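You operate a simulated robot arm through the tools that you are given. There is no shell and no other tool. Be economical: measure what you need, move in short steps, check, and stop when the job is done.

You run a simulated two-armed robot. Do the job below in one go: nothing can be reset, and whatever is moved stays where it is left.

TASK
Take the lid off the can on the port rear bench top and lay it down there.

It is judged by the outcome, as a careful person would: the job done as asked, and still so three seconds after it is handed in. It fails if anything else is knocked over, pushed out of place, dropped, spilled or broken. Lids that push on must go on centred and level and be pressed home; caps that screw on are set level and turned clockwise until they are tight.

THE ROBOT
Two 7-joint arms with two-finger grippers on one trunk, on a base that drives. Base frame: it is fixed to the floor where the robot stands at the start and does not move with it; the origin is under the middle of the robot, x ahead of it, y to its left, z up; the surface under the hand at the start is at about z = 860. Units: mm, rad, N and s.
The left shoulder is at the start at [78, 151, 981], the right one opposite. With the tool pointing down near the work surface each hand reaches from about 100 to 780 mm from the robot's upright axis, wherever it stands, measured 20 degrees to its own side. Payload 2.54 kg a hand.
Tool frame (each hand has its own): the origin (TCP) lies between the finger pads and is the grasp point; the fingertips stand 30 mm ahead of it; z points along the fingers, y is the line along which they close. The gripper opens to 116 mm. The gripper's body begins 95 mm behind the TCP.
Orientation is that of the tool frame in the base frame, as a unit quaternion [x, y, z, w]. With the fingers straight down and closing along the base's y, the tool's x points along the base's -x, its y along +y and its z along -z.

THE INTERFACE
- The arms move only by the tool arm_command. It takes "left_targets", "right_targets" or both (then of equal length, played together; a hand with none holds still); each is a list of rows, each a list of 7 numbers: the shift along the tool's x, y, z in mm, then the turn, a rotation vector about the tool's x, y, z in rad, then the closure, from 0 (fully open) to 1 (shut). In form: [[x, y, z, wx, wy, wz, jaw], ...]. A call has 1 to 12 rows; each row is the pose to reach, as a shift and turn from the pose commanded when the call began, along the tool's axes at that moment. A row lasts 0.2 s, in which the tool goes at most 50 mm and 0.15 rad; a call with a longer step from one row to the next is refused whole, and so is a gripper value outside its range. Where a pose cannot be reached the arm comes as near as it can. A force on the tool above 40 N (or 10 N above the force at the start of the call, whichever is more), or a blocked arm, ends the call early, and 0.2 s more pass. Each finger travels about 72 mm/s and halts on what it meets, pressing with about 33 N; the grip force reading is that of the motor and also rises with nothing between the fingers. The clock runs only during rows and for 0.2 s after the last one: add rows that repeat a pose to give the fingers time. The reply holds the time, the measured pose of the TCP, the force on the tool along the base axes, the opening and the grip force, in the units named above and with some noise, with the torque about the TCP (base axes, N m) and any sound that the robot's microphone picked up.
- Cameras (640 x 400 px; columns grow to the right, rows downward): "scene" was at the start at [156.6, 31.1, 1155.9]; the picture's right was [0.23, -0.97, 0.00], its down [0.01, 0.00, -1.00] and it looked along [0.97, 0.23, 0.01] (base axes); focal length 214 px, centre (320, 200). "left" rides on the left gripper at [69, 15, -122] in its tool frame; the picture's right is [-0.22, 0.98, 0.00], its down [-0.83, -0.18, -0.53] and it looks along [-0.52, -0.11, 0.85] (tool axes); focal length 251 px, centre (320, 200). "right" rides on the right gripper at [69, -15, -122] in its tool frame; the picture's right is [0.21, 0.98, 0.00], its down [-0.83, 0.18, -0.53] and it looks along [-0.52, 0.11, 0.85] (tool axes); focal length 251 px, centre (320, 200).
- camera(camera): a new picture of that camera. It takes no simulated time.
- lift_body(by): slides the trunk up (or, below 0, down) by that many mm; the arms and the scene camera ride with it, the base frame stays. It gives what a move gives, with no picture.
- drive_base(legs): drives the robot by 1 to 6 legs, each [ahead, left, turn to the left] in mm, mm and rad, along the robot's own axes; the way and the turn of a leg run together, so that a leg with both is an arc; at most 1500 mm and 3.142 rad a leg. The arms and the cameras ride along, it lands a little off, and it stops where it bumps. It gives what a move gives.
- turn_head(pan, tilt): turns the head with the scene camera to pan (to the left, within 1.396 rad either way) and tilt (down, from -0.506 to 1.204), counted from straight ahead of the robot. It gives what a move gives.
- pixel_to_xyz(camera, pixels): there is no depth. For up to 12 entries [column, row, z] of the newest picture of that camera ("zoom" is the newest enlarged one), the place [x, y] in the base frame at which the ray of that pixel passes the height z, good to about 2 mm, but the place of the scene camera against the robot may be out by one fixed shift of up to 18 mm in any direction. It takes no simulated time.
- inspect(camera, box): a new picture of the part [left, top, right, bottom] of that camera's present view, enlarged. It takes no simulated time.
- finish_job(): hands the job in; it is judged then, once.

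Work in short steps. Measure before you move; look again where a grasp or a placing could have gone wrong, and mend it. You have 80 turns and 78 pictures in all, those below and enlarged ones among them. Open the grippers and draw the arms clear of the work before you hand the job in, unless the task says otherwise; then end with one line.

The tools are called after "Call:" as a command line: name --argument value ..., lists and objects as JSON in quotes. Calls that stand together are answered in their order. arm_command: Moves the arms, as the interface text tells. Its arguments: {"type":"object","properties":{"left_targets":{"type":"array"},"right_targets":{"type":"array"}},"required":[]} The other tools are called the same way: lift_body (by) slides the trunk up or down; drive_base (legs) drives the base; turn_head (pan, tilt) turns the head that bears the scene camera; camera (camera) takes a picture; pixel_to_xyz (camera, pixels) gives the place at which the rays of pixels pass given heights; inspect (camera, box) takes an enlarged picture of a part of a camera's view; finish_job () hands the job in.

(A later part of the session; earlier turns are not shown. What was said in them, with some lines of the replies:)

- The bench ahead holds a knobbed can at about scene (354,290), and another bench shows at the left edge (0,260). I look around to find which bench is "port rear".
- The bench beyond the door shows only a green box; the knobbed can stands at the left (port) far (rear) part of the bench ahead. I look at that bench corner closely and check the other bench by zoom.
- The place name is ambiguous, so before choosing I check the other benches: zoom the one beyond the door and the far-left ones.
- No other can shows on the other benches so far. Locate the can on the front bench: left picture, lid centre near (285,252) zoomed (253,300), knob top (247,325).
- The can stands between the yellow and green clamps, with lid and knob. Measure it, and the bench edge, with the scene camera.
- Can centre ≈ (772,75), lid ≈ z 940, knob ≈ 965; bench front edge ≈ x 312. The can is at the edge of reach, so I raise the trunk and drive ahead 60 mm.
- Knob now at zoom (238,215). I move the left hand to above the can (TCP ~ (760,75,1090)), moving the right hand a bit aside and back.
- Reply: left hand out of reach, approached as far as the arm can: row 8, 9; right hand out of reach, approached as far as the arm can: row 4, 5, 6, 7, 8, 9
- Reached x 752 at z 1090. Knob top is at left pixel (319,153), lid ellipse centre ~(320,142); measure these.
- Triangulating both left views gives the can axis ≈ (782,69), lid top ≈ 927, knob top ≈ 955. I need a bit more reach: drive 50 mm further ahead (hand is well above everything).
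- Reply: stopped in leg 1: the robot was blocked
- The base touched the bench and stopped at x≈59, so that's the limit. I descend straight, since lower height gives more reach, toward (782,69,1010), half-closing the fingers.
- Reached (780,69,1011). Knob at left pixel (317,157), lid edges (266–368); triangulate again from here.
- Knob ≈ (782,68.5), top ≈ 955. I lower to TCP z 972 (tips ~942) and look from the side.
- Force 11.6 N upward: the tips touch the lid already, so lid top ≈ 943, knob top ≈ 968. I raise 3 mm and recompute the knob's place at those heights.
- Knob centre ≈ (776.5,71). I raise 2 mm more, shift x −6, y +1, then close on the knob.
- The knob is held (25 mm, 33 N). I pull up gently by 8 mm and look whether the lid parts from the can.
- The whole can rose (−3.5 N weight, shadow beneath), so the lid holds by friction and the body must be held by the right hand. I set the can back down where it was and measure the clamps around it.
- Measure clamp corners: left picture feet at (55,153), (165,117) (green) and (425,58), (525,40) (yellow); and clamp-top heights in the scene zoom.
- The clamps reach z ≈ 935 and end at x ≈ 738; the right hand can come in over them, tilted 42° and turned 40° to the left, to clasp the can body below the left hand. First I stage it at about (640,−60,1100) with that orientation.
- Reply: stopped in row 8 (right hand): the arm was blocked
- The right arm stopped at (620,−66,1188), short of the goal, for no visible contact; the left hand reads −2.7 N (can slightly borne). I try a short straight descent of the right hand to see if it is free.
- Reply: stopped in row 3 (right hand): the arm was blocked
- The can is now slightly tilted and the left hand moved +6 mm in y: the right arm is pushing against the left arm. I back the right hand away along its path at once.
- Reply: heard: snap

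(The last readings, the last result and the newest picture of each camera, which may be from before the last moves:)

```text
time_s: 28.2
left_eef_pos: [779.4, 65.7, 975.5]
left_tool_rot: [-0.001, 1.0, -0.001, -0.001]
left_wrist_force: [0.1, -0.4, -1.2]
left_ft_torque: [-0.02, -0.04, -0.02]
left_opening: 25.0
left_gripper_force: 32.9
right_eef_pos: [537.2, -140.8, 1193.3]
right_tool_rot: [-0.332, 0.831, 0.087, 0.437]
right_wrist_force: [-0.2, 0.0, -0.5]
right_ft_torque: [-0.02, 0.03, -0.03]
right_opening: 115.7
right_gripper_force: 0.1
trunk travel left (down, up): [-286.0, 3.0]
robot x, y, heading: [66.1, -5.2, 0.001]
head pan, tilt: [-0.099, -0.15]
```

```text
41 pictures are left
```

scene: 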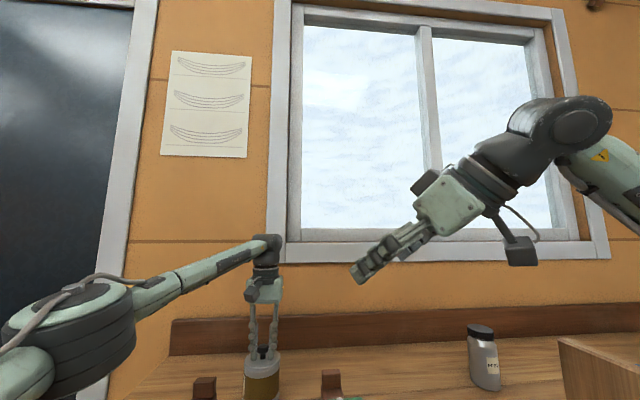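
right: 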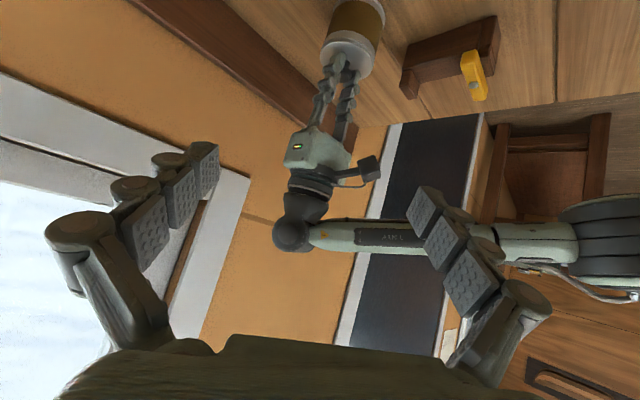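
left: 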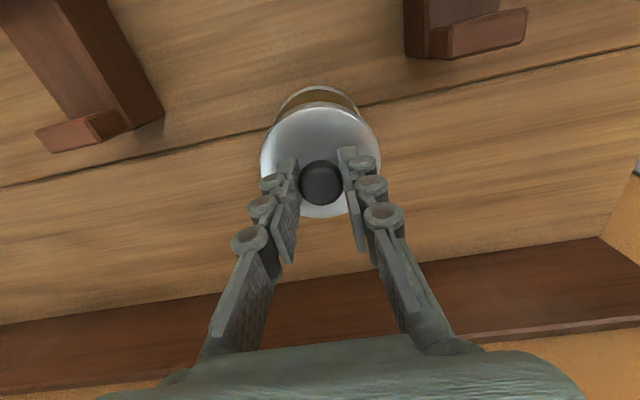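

A "snap" was heard as the arm came free; the can stands again upright. I test whether the lid has come loose by lifting 6 mm and looking.

Call:
arm_command --left_targets '[[0, 0, -2, 0, 0, 0, 1], [0, 0, -4, 0, 0, 0, 1], [0, 0, -7, 0, 0, 0, 1], [0, 0, -7, 0, 0, 0, 1]]'

Call:
turn_head --pan 0.1 --tilt 0.3

Call:
inspect --camera "scene" --box '[260, 170, 380, 280]'

```text
time_s: 29.2
left_eef_pos: [781.0, 65.9, 983.0]
left_tool_rot: [0.0, 1.0, -0.001, 0.0]
left_wrist_force: [0.0, -0.7, 0.2]
left_ft_torque: [0.06, 0.0, -0.05]
left_opening: 25.3
left_gripper_force: 32.7
right_eef_pos: [537.3, -140.9, 1193.3]
right_tool_rot: [-0.333, 0.831, 0.087, 0.437]
right_wrist_force: [-0.4, -0.3, 0.6]
right_ft_torque: [-0.01, 0.01, 0.01]
right_opening: 116.0
right_gripper_force: 0.0
trunk travel left (down, up): [-286.0, 3.0]
robot x, y, heading: [62.8, -0.4, 0.001]
head pan, tilt: [-0.099, -0.15]
```

```text
time_s: 30.1
left_eef_pos: [780.1, 66.3, 983.3]
left_tool_rot: [0.001, 1.0, -0.001, -0.001]
left_wrist_force: [0.7, 0.7, -1.0]
left_ft_torque: [-0.01, 0.02, 0.0]
left_opening: 25.2
left_gripper_force: 32.9
right_eef_pos: [537.1, -141.4, 1193.9]
right_tool_rot: [-0.332, 0.831, 0.087, 0.437]
right_wrist_force: [-0.9, -0.6, -1.2]
right_ft_torque: [-0.01, -0.02, 0.0]
right_opening: 116.1
right_gripper_force: 0.1
trunk travel left (down, up): [-286.0, 3.0]
robot x, y, heading: [63.2, -4.4, -0.0]
head pan, tilt: [0.099, 0.3]
```

```text
3.64 times, centred on (320, 225) of scene
```

zoom: 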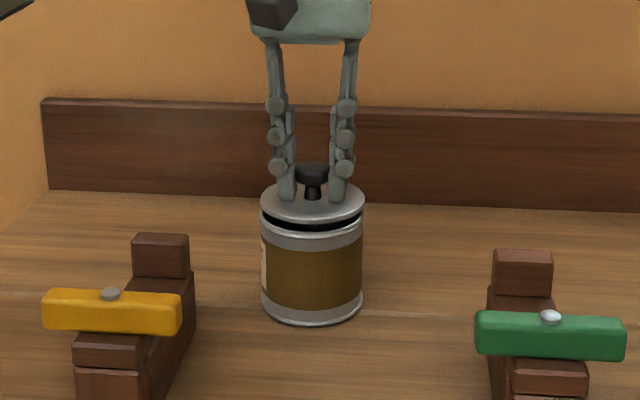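

The lid has come free: a dark gap shows under it while the can stands on the bench. I lift slowly another 30 mm and check the lid's underside and the can.

Call:
arm_command --left_targets '[[0, 0, -5, 0, 0, 0, 1], [0, 0, -10, 0, 0, 0, 1], [0, 0, -16, 0, 0, 0, 1], [0, 0, -24, 0, 0, 0, 1], [0, 0, -32, 0, 0, 0, 1], [0, 0, -32, 0, 0, 0, 1]]'

Call:
inspect --camera "scene" --box '[260, 150, 380, 280]'

```text
time_s: 31.5
left_eef_pos: [778.8, 66.3, 1015.4]
left_tool_rot: [0.0, 1.0, 0.0, -0.001]
left_wrist_force: [-0.6, -0.2, -0.7]
left_ft_torque: [-0.01, -0.04, 0.0]
left_opening: 25.0
left_gripper_force: 32.7
right_eef_pos: [537.6, -140.9, 1194.2]
right_tool_rot: [-0.333, 0.831, 0.087, 0.436]
right_wrist_force: [0.1, 0.2, 0.6]
right_ft_torque: [0.03, 0.0, 0.0]
right_opening: 116.0
right_gripper_force: 0.1
trunk travel left (down, up): [-286.0, 3.0]
robot x, y, heading: [65.9, -2.7, -0.005]
head pan, tilt: [0.099, 0.3]
```

```text
3.08 times, centred on (320, 215) of scene
```

zoom: 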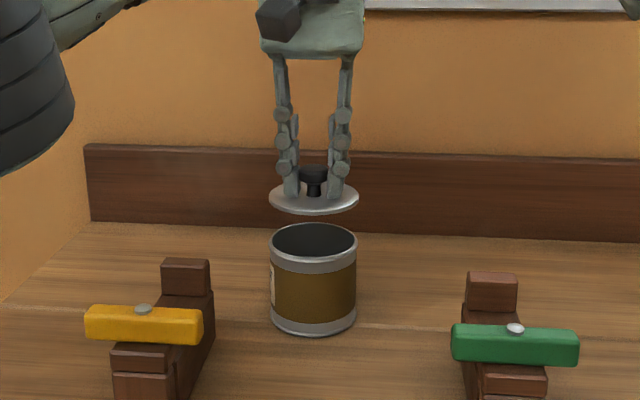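

The lid is clear of the open can, which stands undisturbed. I move the right hand further away and the left hand back to about (655,38,1015), between the clamps.

Call:
arm_command --right_targets '[[15, -6, -19, 0, 0, 0, 0], [31, -11, -38, 0, 0, 0, 0], [46, -17, -56, 0, 0, 0, 0], [62, -23, -75, 0, 0, 0, 0]]'

Call:
arm_command --left_targets '[[15, -4, -3, 0, 0, 0, 1], [35, -8, -3, 0, 0, 0, 1], [60, -14, -3, 0, 0, 0, 1], [85, -20, -3, 0, 0, 0, 1], [108, -25, -3, 0, 0, 0, 1], [124, -28, -3, 0, 0, 0, 1], [124, -28, -3, 0, 0, 0, 1]]'

Call:
camera --camera "left"

Call:
camera --camera "scene"

```text
time_s: 32.5
left_eef_pos: [779.7, 65.6, 1016.2]
left_tool_rot: [0.0, 1.0, 0.0, 0.0]
left_wrist_force: [-0.7, -0.1, -1.1]
left_ft_torque: [0.03, -0.01, 0.02]
left_opening: 25.1
left_gripper_force: 33.2
right_eef_pos: [479.4, -220.5, 1195.2]
right_tool_rot: [-0.333, 0.832, 0.085, 0.436]
right_wrist_force: [-1.0, 0.0, -0.9]
right_ft_torque: [0.0, 0.01, 0.03]
right_opening: 115.8
right_gripper_force: 0.0
trunk travel left (down, up): [-286.0, 3.0]
robot x, y, heading: [62.8, -2.2, -0.002]
head pan, tilt: [0.099, 0.3]
```

```text
time_s: 34.1
left_eef_pos: [654.8, 38.2, 1016.4]
left_tool_rot: [-0.001, 1.0, -0.001, -0.001]
left_wrist_force: [0.3, 0.5, 0.6]
left_ft_torque: [-0.02, 0.01, 0.02]
left_opening: 25.0
left_gripper_force: 33.2
right_eef_pos: [479.3, -219.8, 1194.3]
right_tool_rot: [-0.334, 0.831, 0.087, 0.436]
right_wrist_force: [-0.8, -0.7, 0.2]
right_ft_torque: [-0.03, -0.05, 0.0]
right_opening: 116.0
right_gripper_force: 0.0
trunk travel left (down, up): [-286.0, 3.0]
robot x, y, heading: [64.2, -2.8, -0.001]
head pan, tilt: [0.099, 0.3]
```

```text
38 pictures are left
```

left: 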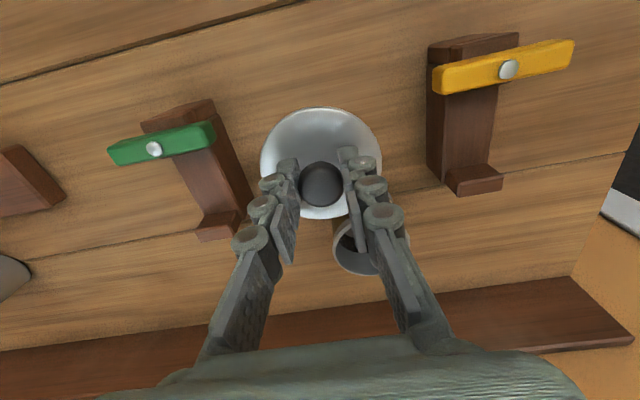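

```text
37 pictures are left
```

scene: 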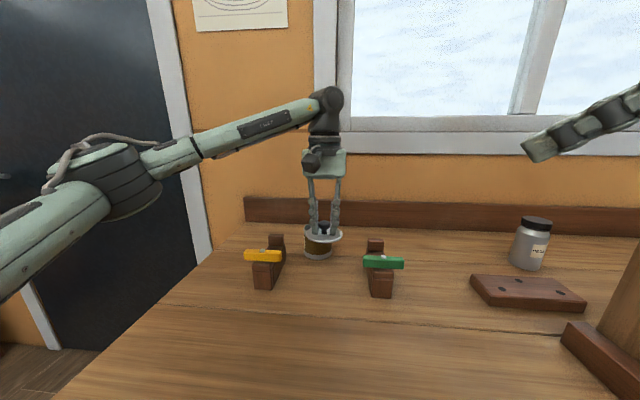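

The lid hangs at (655,38), with free bench below between the clamps and the can. I descend to z 920, then look at the gap.

Call:
arm_command --left_targets '[[0, 0, 25, 0, 0, 0, 1], [0, 0, 50, 0, 0, 0, 1], [0, 0, 75, 0, 0, 0, 1], [0, 0, 95, 0, 0, 0, 1], [0, 0, 95, 0, 0, 0, 1]]'

Call:
inspect --camera "scene" --box '[240, 190, 420, 310]'

```text
time_s: 35.3
left_eef_pos: [653.9, 37.8, 921.3]
left_tool_rot: [0.0, 1.0, -0.001, -0.001]
left_wrist_force: [0.4, 0.5, -0.4]
left_ft_torque: [-0.01, -0.04, -0.01]
left_opening: 25.2
left_gripper_force: 33.2
right_eef_pos: [478.6, -219.2, 1194.5]
right_tool_rot: [-0.333, 0.831, 0.087, 0.437]
right_wrist_force: [-0.7, -0.4, -0.7]
right_ft_torque: [0.02, 0.01, 0.01]
right_opening: 116.0
right_gripper_force: 0.0
trunk travel left (down, up): [-286.0, 3.0]
robot x, y, heading: [62.0, -4.0, 0.002]
head pan, tilt: [0.099, 0.3]
```

```text
3.33 times, centred on (330, 250) of scene
```

zoom: 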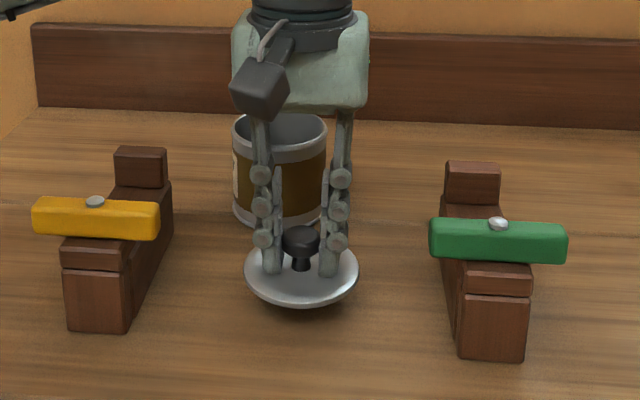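

The lid is a little above the bench with good clearance. I lower in 3 mm steps and watch the force.

Call:
arm_command --left_targets '[[0, 0, 3, 0, 0, 0, 1], [0, 0, 6, 0, 0, 0, 1], [0, 0, 9, 0, 0, 0, 1], [0, 0, 12, 0, 0, 0, 1]]'

Call:
inspect --camera "scene" --box '[270, 210, 390, 310]'

```text
time_s: 36.3
left_eef_pos: [655.7, 35.9, 910.6]
left_tool_rot: [0.0, 1.0, -0.001, -0.001]
left_wrist_force: [-0.7, -0.3, -1.3]
left_ft_torque: [0.03, 0.0, -0.02]
left_opening: 25.2
left_gripper_force: 33.0
right_eef_pos: [478.7, -218.8, 1194.7]
right_tool_rot: [-0.332, 0.832, 0.085, 0.437]
right_wrist_force: [-0.6, 1.2, 0.8]
right_ft_torque: [-0.01, 0.02, 0.0]
right_opening: 116.2
right_gripper_force: 0.1
trunk travel left (down, up): [-286.0, 3.0]
robot x, y, heading: [62.7, -3.7, -0.003]
head pan, tilt: [0.099, 0.3]
```

```text
4.00 times, centred on (330, 260) of scene
```

zoom: 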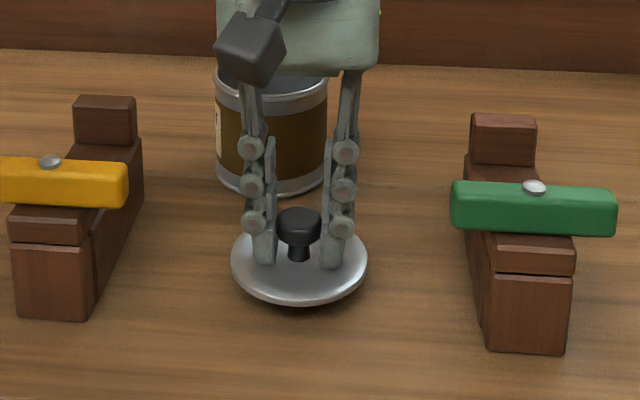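

No contact yet (−1.3 N). I go on in 2 mm steps.

Call:
arm_command --left_targets '[[0, 0, 2, 0, 0, 0, 1], [0, 0, 4, 0, 0, 0, 1], [0, 0, 6, 0, 0, 0, 1]]'

Call:
inspect --camera "scene" --box '[270, 210, 390, 310]'

```text
time_s: 37.1
left_eef_pos: [655.3, 37.0, 905.2]
left_tool_rot: [0.0, 1.0, -0.001, -0.001]
left_wrist_force: [0.2, 0.7, 0.0]
left_ft_torque: [0.0, 0.01, 0.01]
left_opening: 24.9
left_gripper_force: 33.0
right_eef_pos: [479.4, -219.7, 1193.7]
right_tool_rot: [-0.332, 0.832, 0.086, 0.437]
right_wrist_force: [-0.1, 0.5, 0.0]
right_ft_torque: [-0.01, -0.03, -0.01]
right_opening: 116.0
right_gripper_force: 0.0
trunk travel left (down, up): [-286.0, 3.0]
robot x, y, heading: [62.7, -3.2, -0.003]
head pan, tilt: [0.099, 0.3]
```

```text
4.00 times, centred on (330, 260) of scene
```

zoom: 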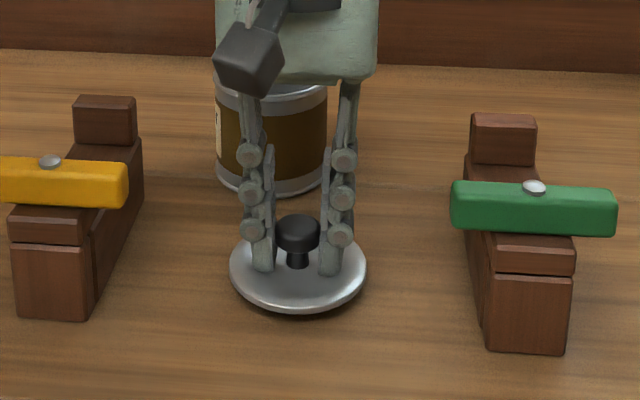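

Close but still no contact (0 N, z 905). I continue in 1.5 mm steps.

Call:
arm_command --left_targets '[[0, 0, 1.5, 0, 0, 0, 1], [0, 0, 3, 0, 0, 0, 1], [0, 0, 4, 0, 0, 0, 1]]'

Call:
inspect --camera "scene" --box '[270, 210, 390, 310]'

```text
time_s: 37.9
left_eef_pos: [655.0, 39.0, 901.7]
left_tool_rot: [-0.001, 1.0, 0.0, 0.0]
left_wrist_force: [0.1, 0.0, -0.7]
left_ft_torque: [0.0, 0.03, 0.0]
left_opening: 24.9
left_gripper_force: 32.6
right_eef_pos: [479.0, -220.1, 1195.2]
right_tool_rot: [-0.334, 0.831, 0.087, 0.436]
right_wrist_force: [-0.5, -0.6, -0.1]
right_ft_torque: [-0.01, -0.01, 0.01]
right_opening: 116.0
right_gripper_force: 0.0
trunk travel left (down, up): [-286.0, 3.0]
robot x, y, heading: [60.6, -4.7, 0.002]
head pan, tilt: [0.099, 0.3]
```

```text
4.00 times, centred on (330, 260) of scene
```

zoom: 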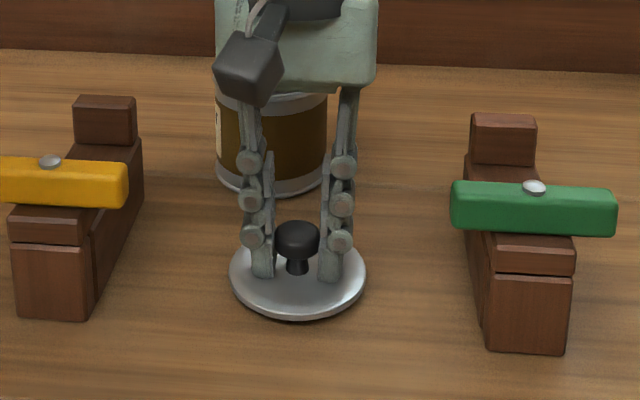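

Still no force at 901.7; the gap is nearly closed. A few more 1.5 mm steps.

Call:
arm_command --left_targets '[[0, 0, 1.5, 0, 0, 0, 1], [0, 0, 3, 0, 0, 0, 1], [0, 0, 4, 0, 0, 0, 1]]'

Call:
inspect --camera "scene" --box '[270, 210, 390, 310]'

```text
time_s: 38.7
left_eef_pos: [653.8, 37.0, 898.3]
left_tool_rot: [-0.001, 1.0, -0.001, 0.001]
left_wrist_force: [0.0, 0.8, 6.9]
left_ft_torque: [0.11, -0.02, 0.03]
left_opening: 25.1
left_gripper_force: 32.7
right_eef_pos: [477.6, -219.6, 1194.3]
right_tool_rot: [-0.334, 0.831, 0.087, 0.437]
right_wrist_force: [-0.1, 0.0, -0.1]
right_ft_torque: [0.0, 0.0, 0.01]
right_opening: 116.3
right_gripper_force: 0.1
trunk travel left (down, up): [-286.0, 3.0]
robot x, y, heading: [62.7, -4.5, 0.001]
head pan, tilt: [0.099, 0.3]
```

```text
4.00 times, centred on (330, 260) of scene
```

zoom: 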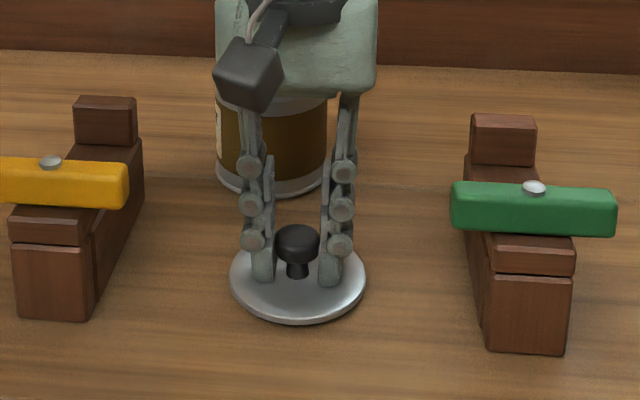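

Contact (6.9 N): the lid lies on the bench. I open the fingers to about 55 mm, then rise straight up.

Call:
arm_command --left_targets '[[0, 0, 0, 0, 0, 0, 0.75], [0, 0, 0, 0, 0, 0, 0.6], [0, 0, 0, 0, 0, 0, 0.52], [0, 0, 0, 0, 0, 0, 0.52], [0, 0, -10, 0, 0, 0, 0.52], [0, 0, -35, 0, 0, 0, 0.52], [0, 0, -70, 0, 0, 0, 0.52], [0, 0, -110, 0, 0, 0, 0.4], [0, 0, -150, 0, 0, 0, 0.2], [20, 20, -190, 0, 0, 0, 0], [50, 50, -215, 0, 0, 0, 0]]'

Call:
inspect --camera "scene" --box '[240, 190, 420, 310]'

Call:
camera --camera "left"

```text
time_s: 41.1
left_eef_pos: [604.4, 85.5, 1112.6]
left_tool_rot: [-0.001, 1.0, -0.001, -0.001]
left_wrist_force: [-0.6, -0.5, -0.3]
left_ft_torque: [0.01, -0.05, -0.02]
left_opening: 116.1
left_gripper_force: 0.1
right_eef_pos: [477.8, -219.1, 1195.4]
right_tool_rot: [-0.333, 0.831, 0.087, 0.437]
right_wrist_force: [0.1, 0.4, 0.4]
right_ft_torque: [0.02, -0.01, 0.01]
right_opening: 115.8
right_gripper_force: 0.0
trunk travel left (down, up): [-286.0, 3.0]
robot x, y, heading: [59.0, -3.5, 0.004]
head pan, tilt: [0.099, 0.3]
```

```text
3.33 times, centred on (330, 250) of scene
```

zoom: 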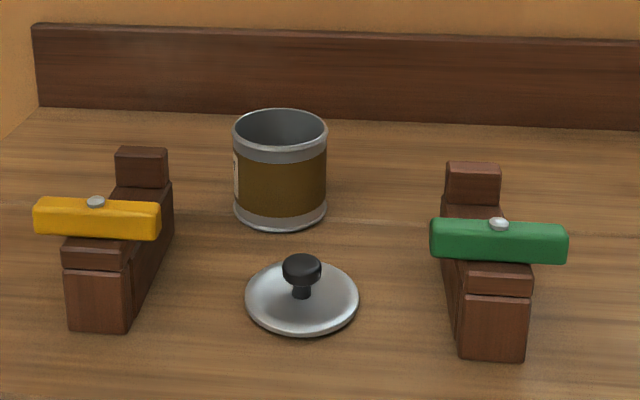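

```text
30 pictures are left
```

left: 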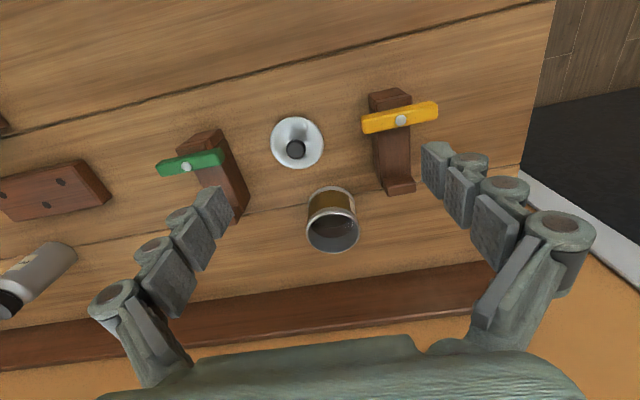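

The lid lies flat on the bench, and the open can stands upright with nothing else moved. I draw the left arm well clear.

Call:
arm_command --left_targets '[[25, 25, -25, 0, 0, 0, 0], [50, 50, -50, 0, 0, 0, 0], [75, 75, -75, 0, 0, 0, 0], [100, 100, -100, 0, 0, 0, 0], [100, 100, -100, 0, 0, 0, 0]]'

Call:
camera --camera "scene"

```text
time_s: 42.3
left_eef_pos: [505.4, 188.9, 1213.2]
left_tool_rot: [0.001, 1.0, -0.001, -0.002]
left_wrist_force: [-0.1, 0.3, -0.1]
left_ft_torque: [0.0, 0.01, -0.02]
left_opening: 116.0
left_gripper_force: 0.0
right_eef_pos: [479.9, -220.6, 1193.6]
right_tool_rot: [-0.334, 0.831, 0.087, 0.436]
right_wrist_force: [-0.3, 0.7, -0.5]
right_ft_torque: [0.02, 0.03, 0.0]
right_opening: 116.0
right_gripper_force: 0.1
trunk travel left (down, up): [-286.0, 3.0]
robot x, y, heading: [65.5, -9.1, 0.001]
head pan, tilt: [0.099, 0.3]
```

```text
29 pictures are left
```

scene: 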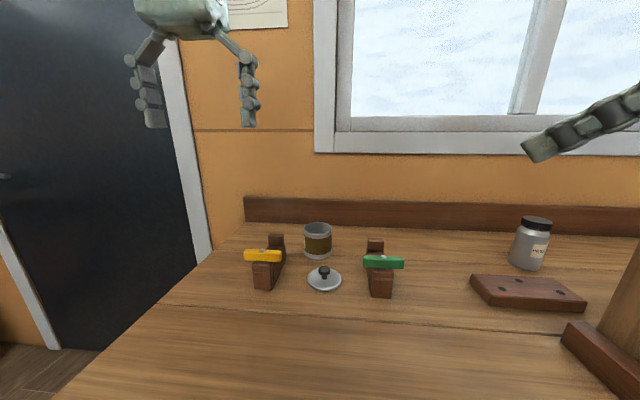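

Everything stands as it should, both grippers are open and the arms are clear, so I hand the job in.

Call:
finish_job

```text
The job is handed in.
```

The lid is off the can and lies flat on the bench in front of it; the arms jarred each other on the way, which tipped the can slightly and snapped the lid loose, but the can stands upright near its old place and nothing else appears to have moved.
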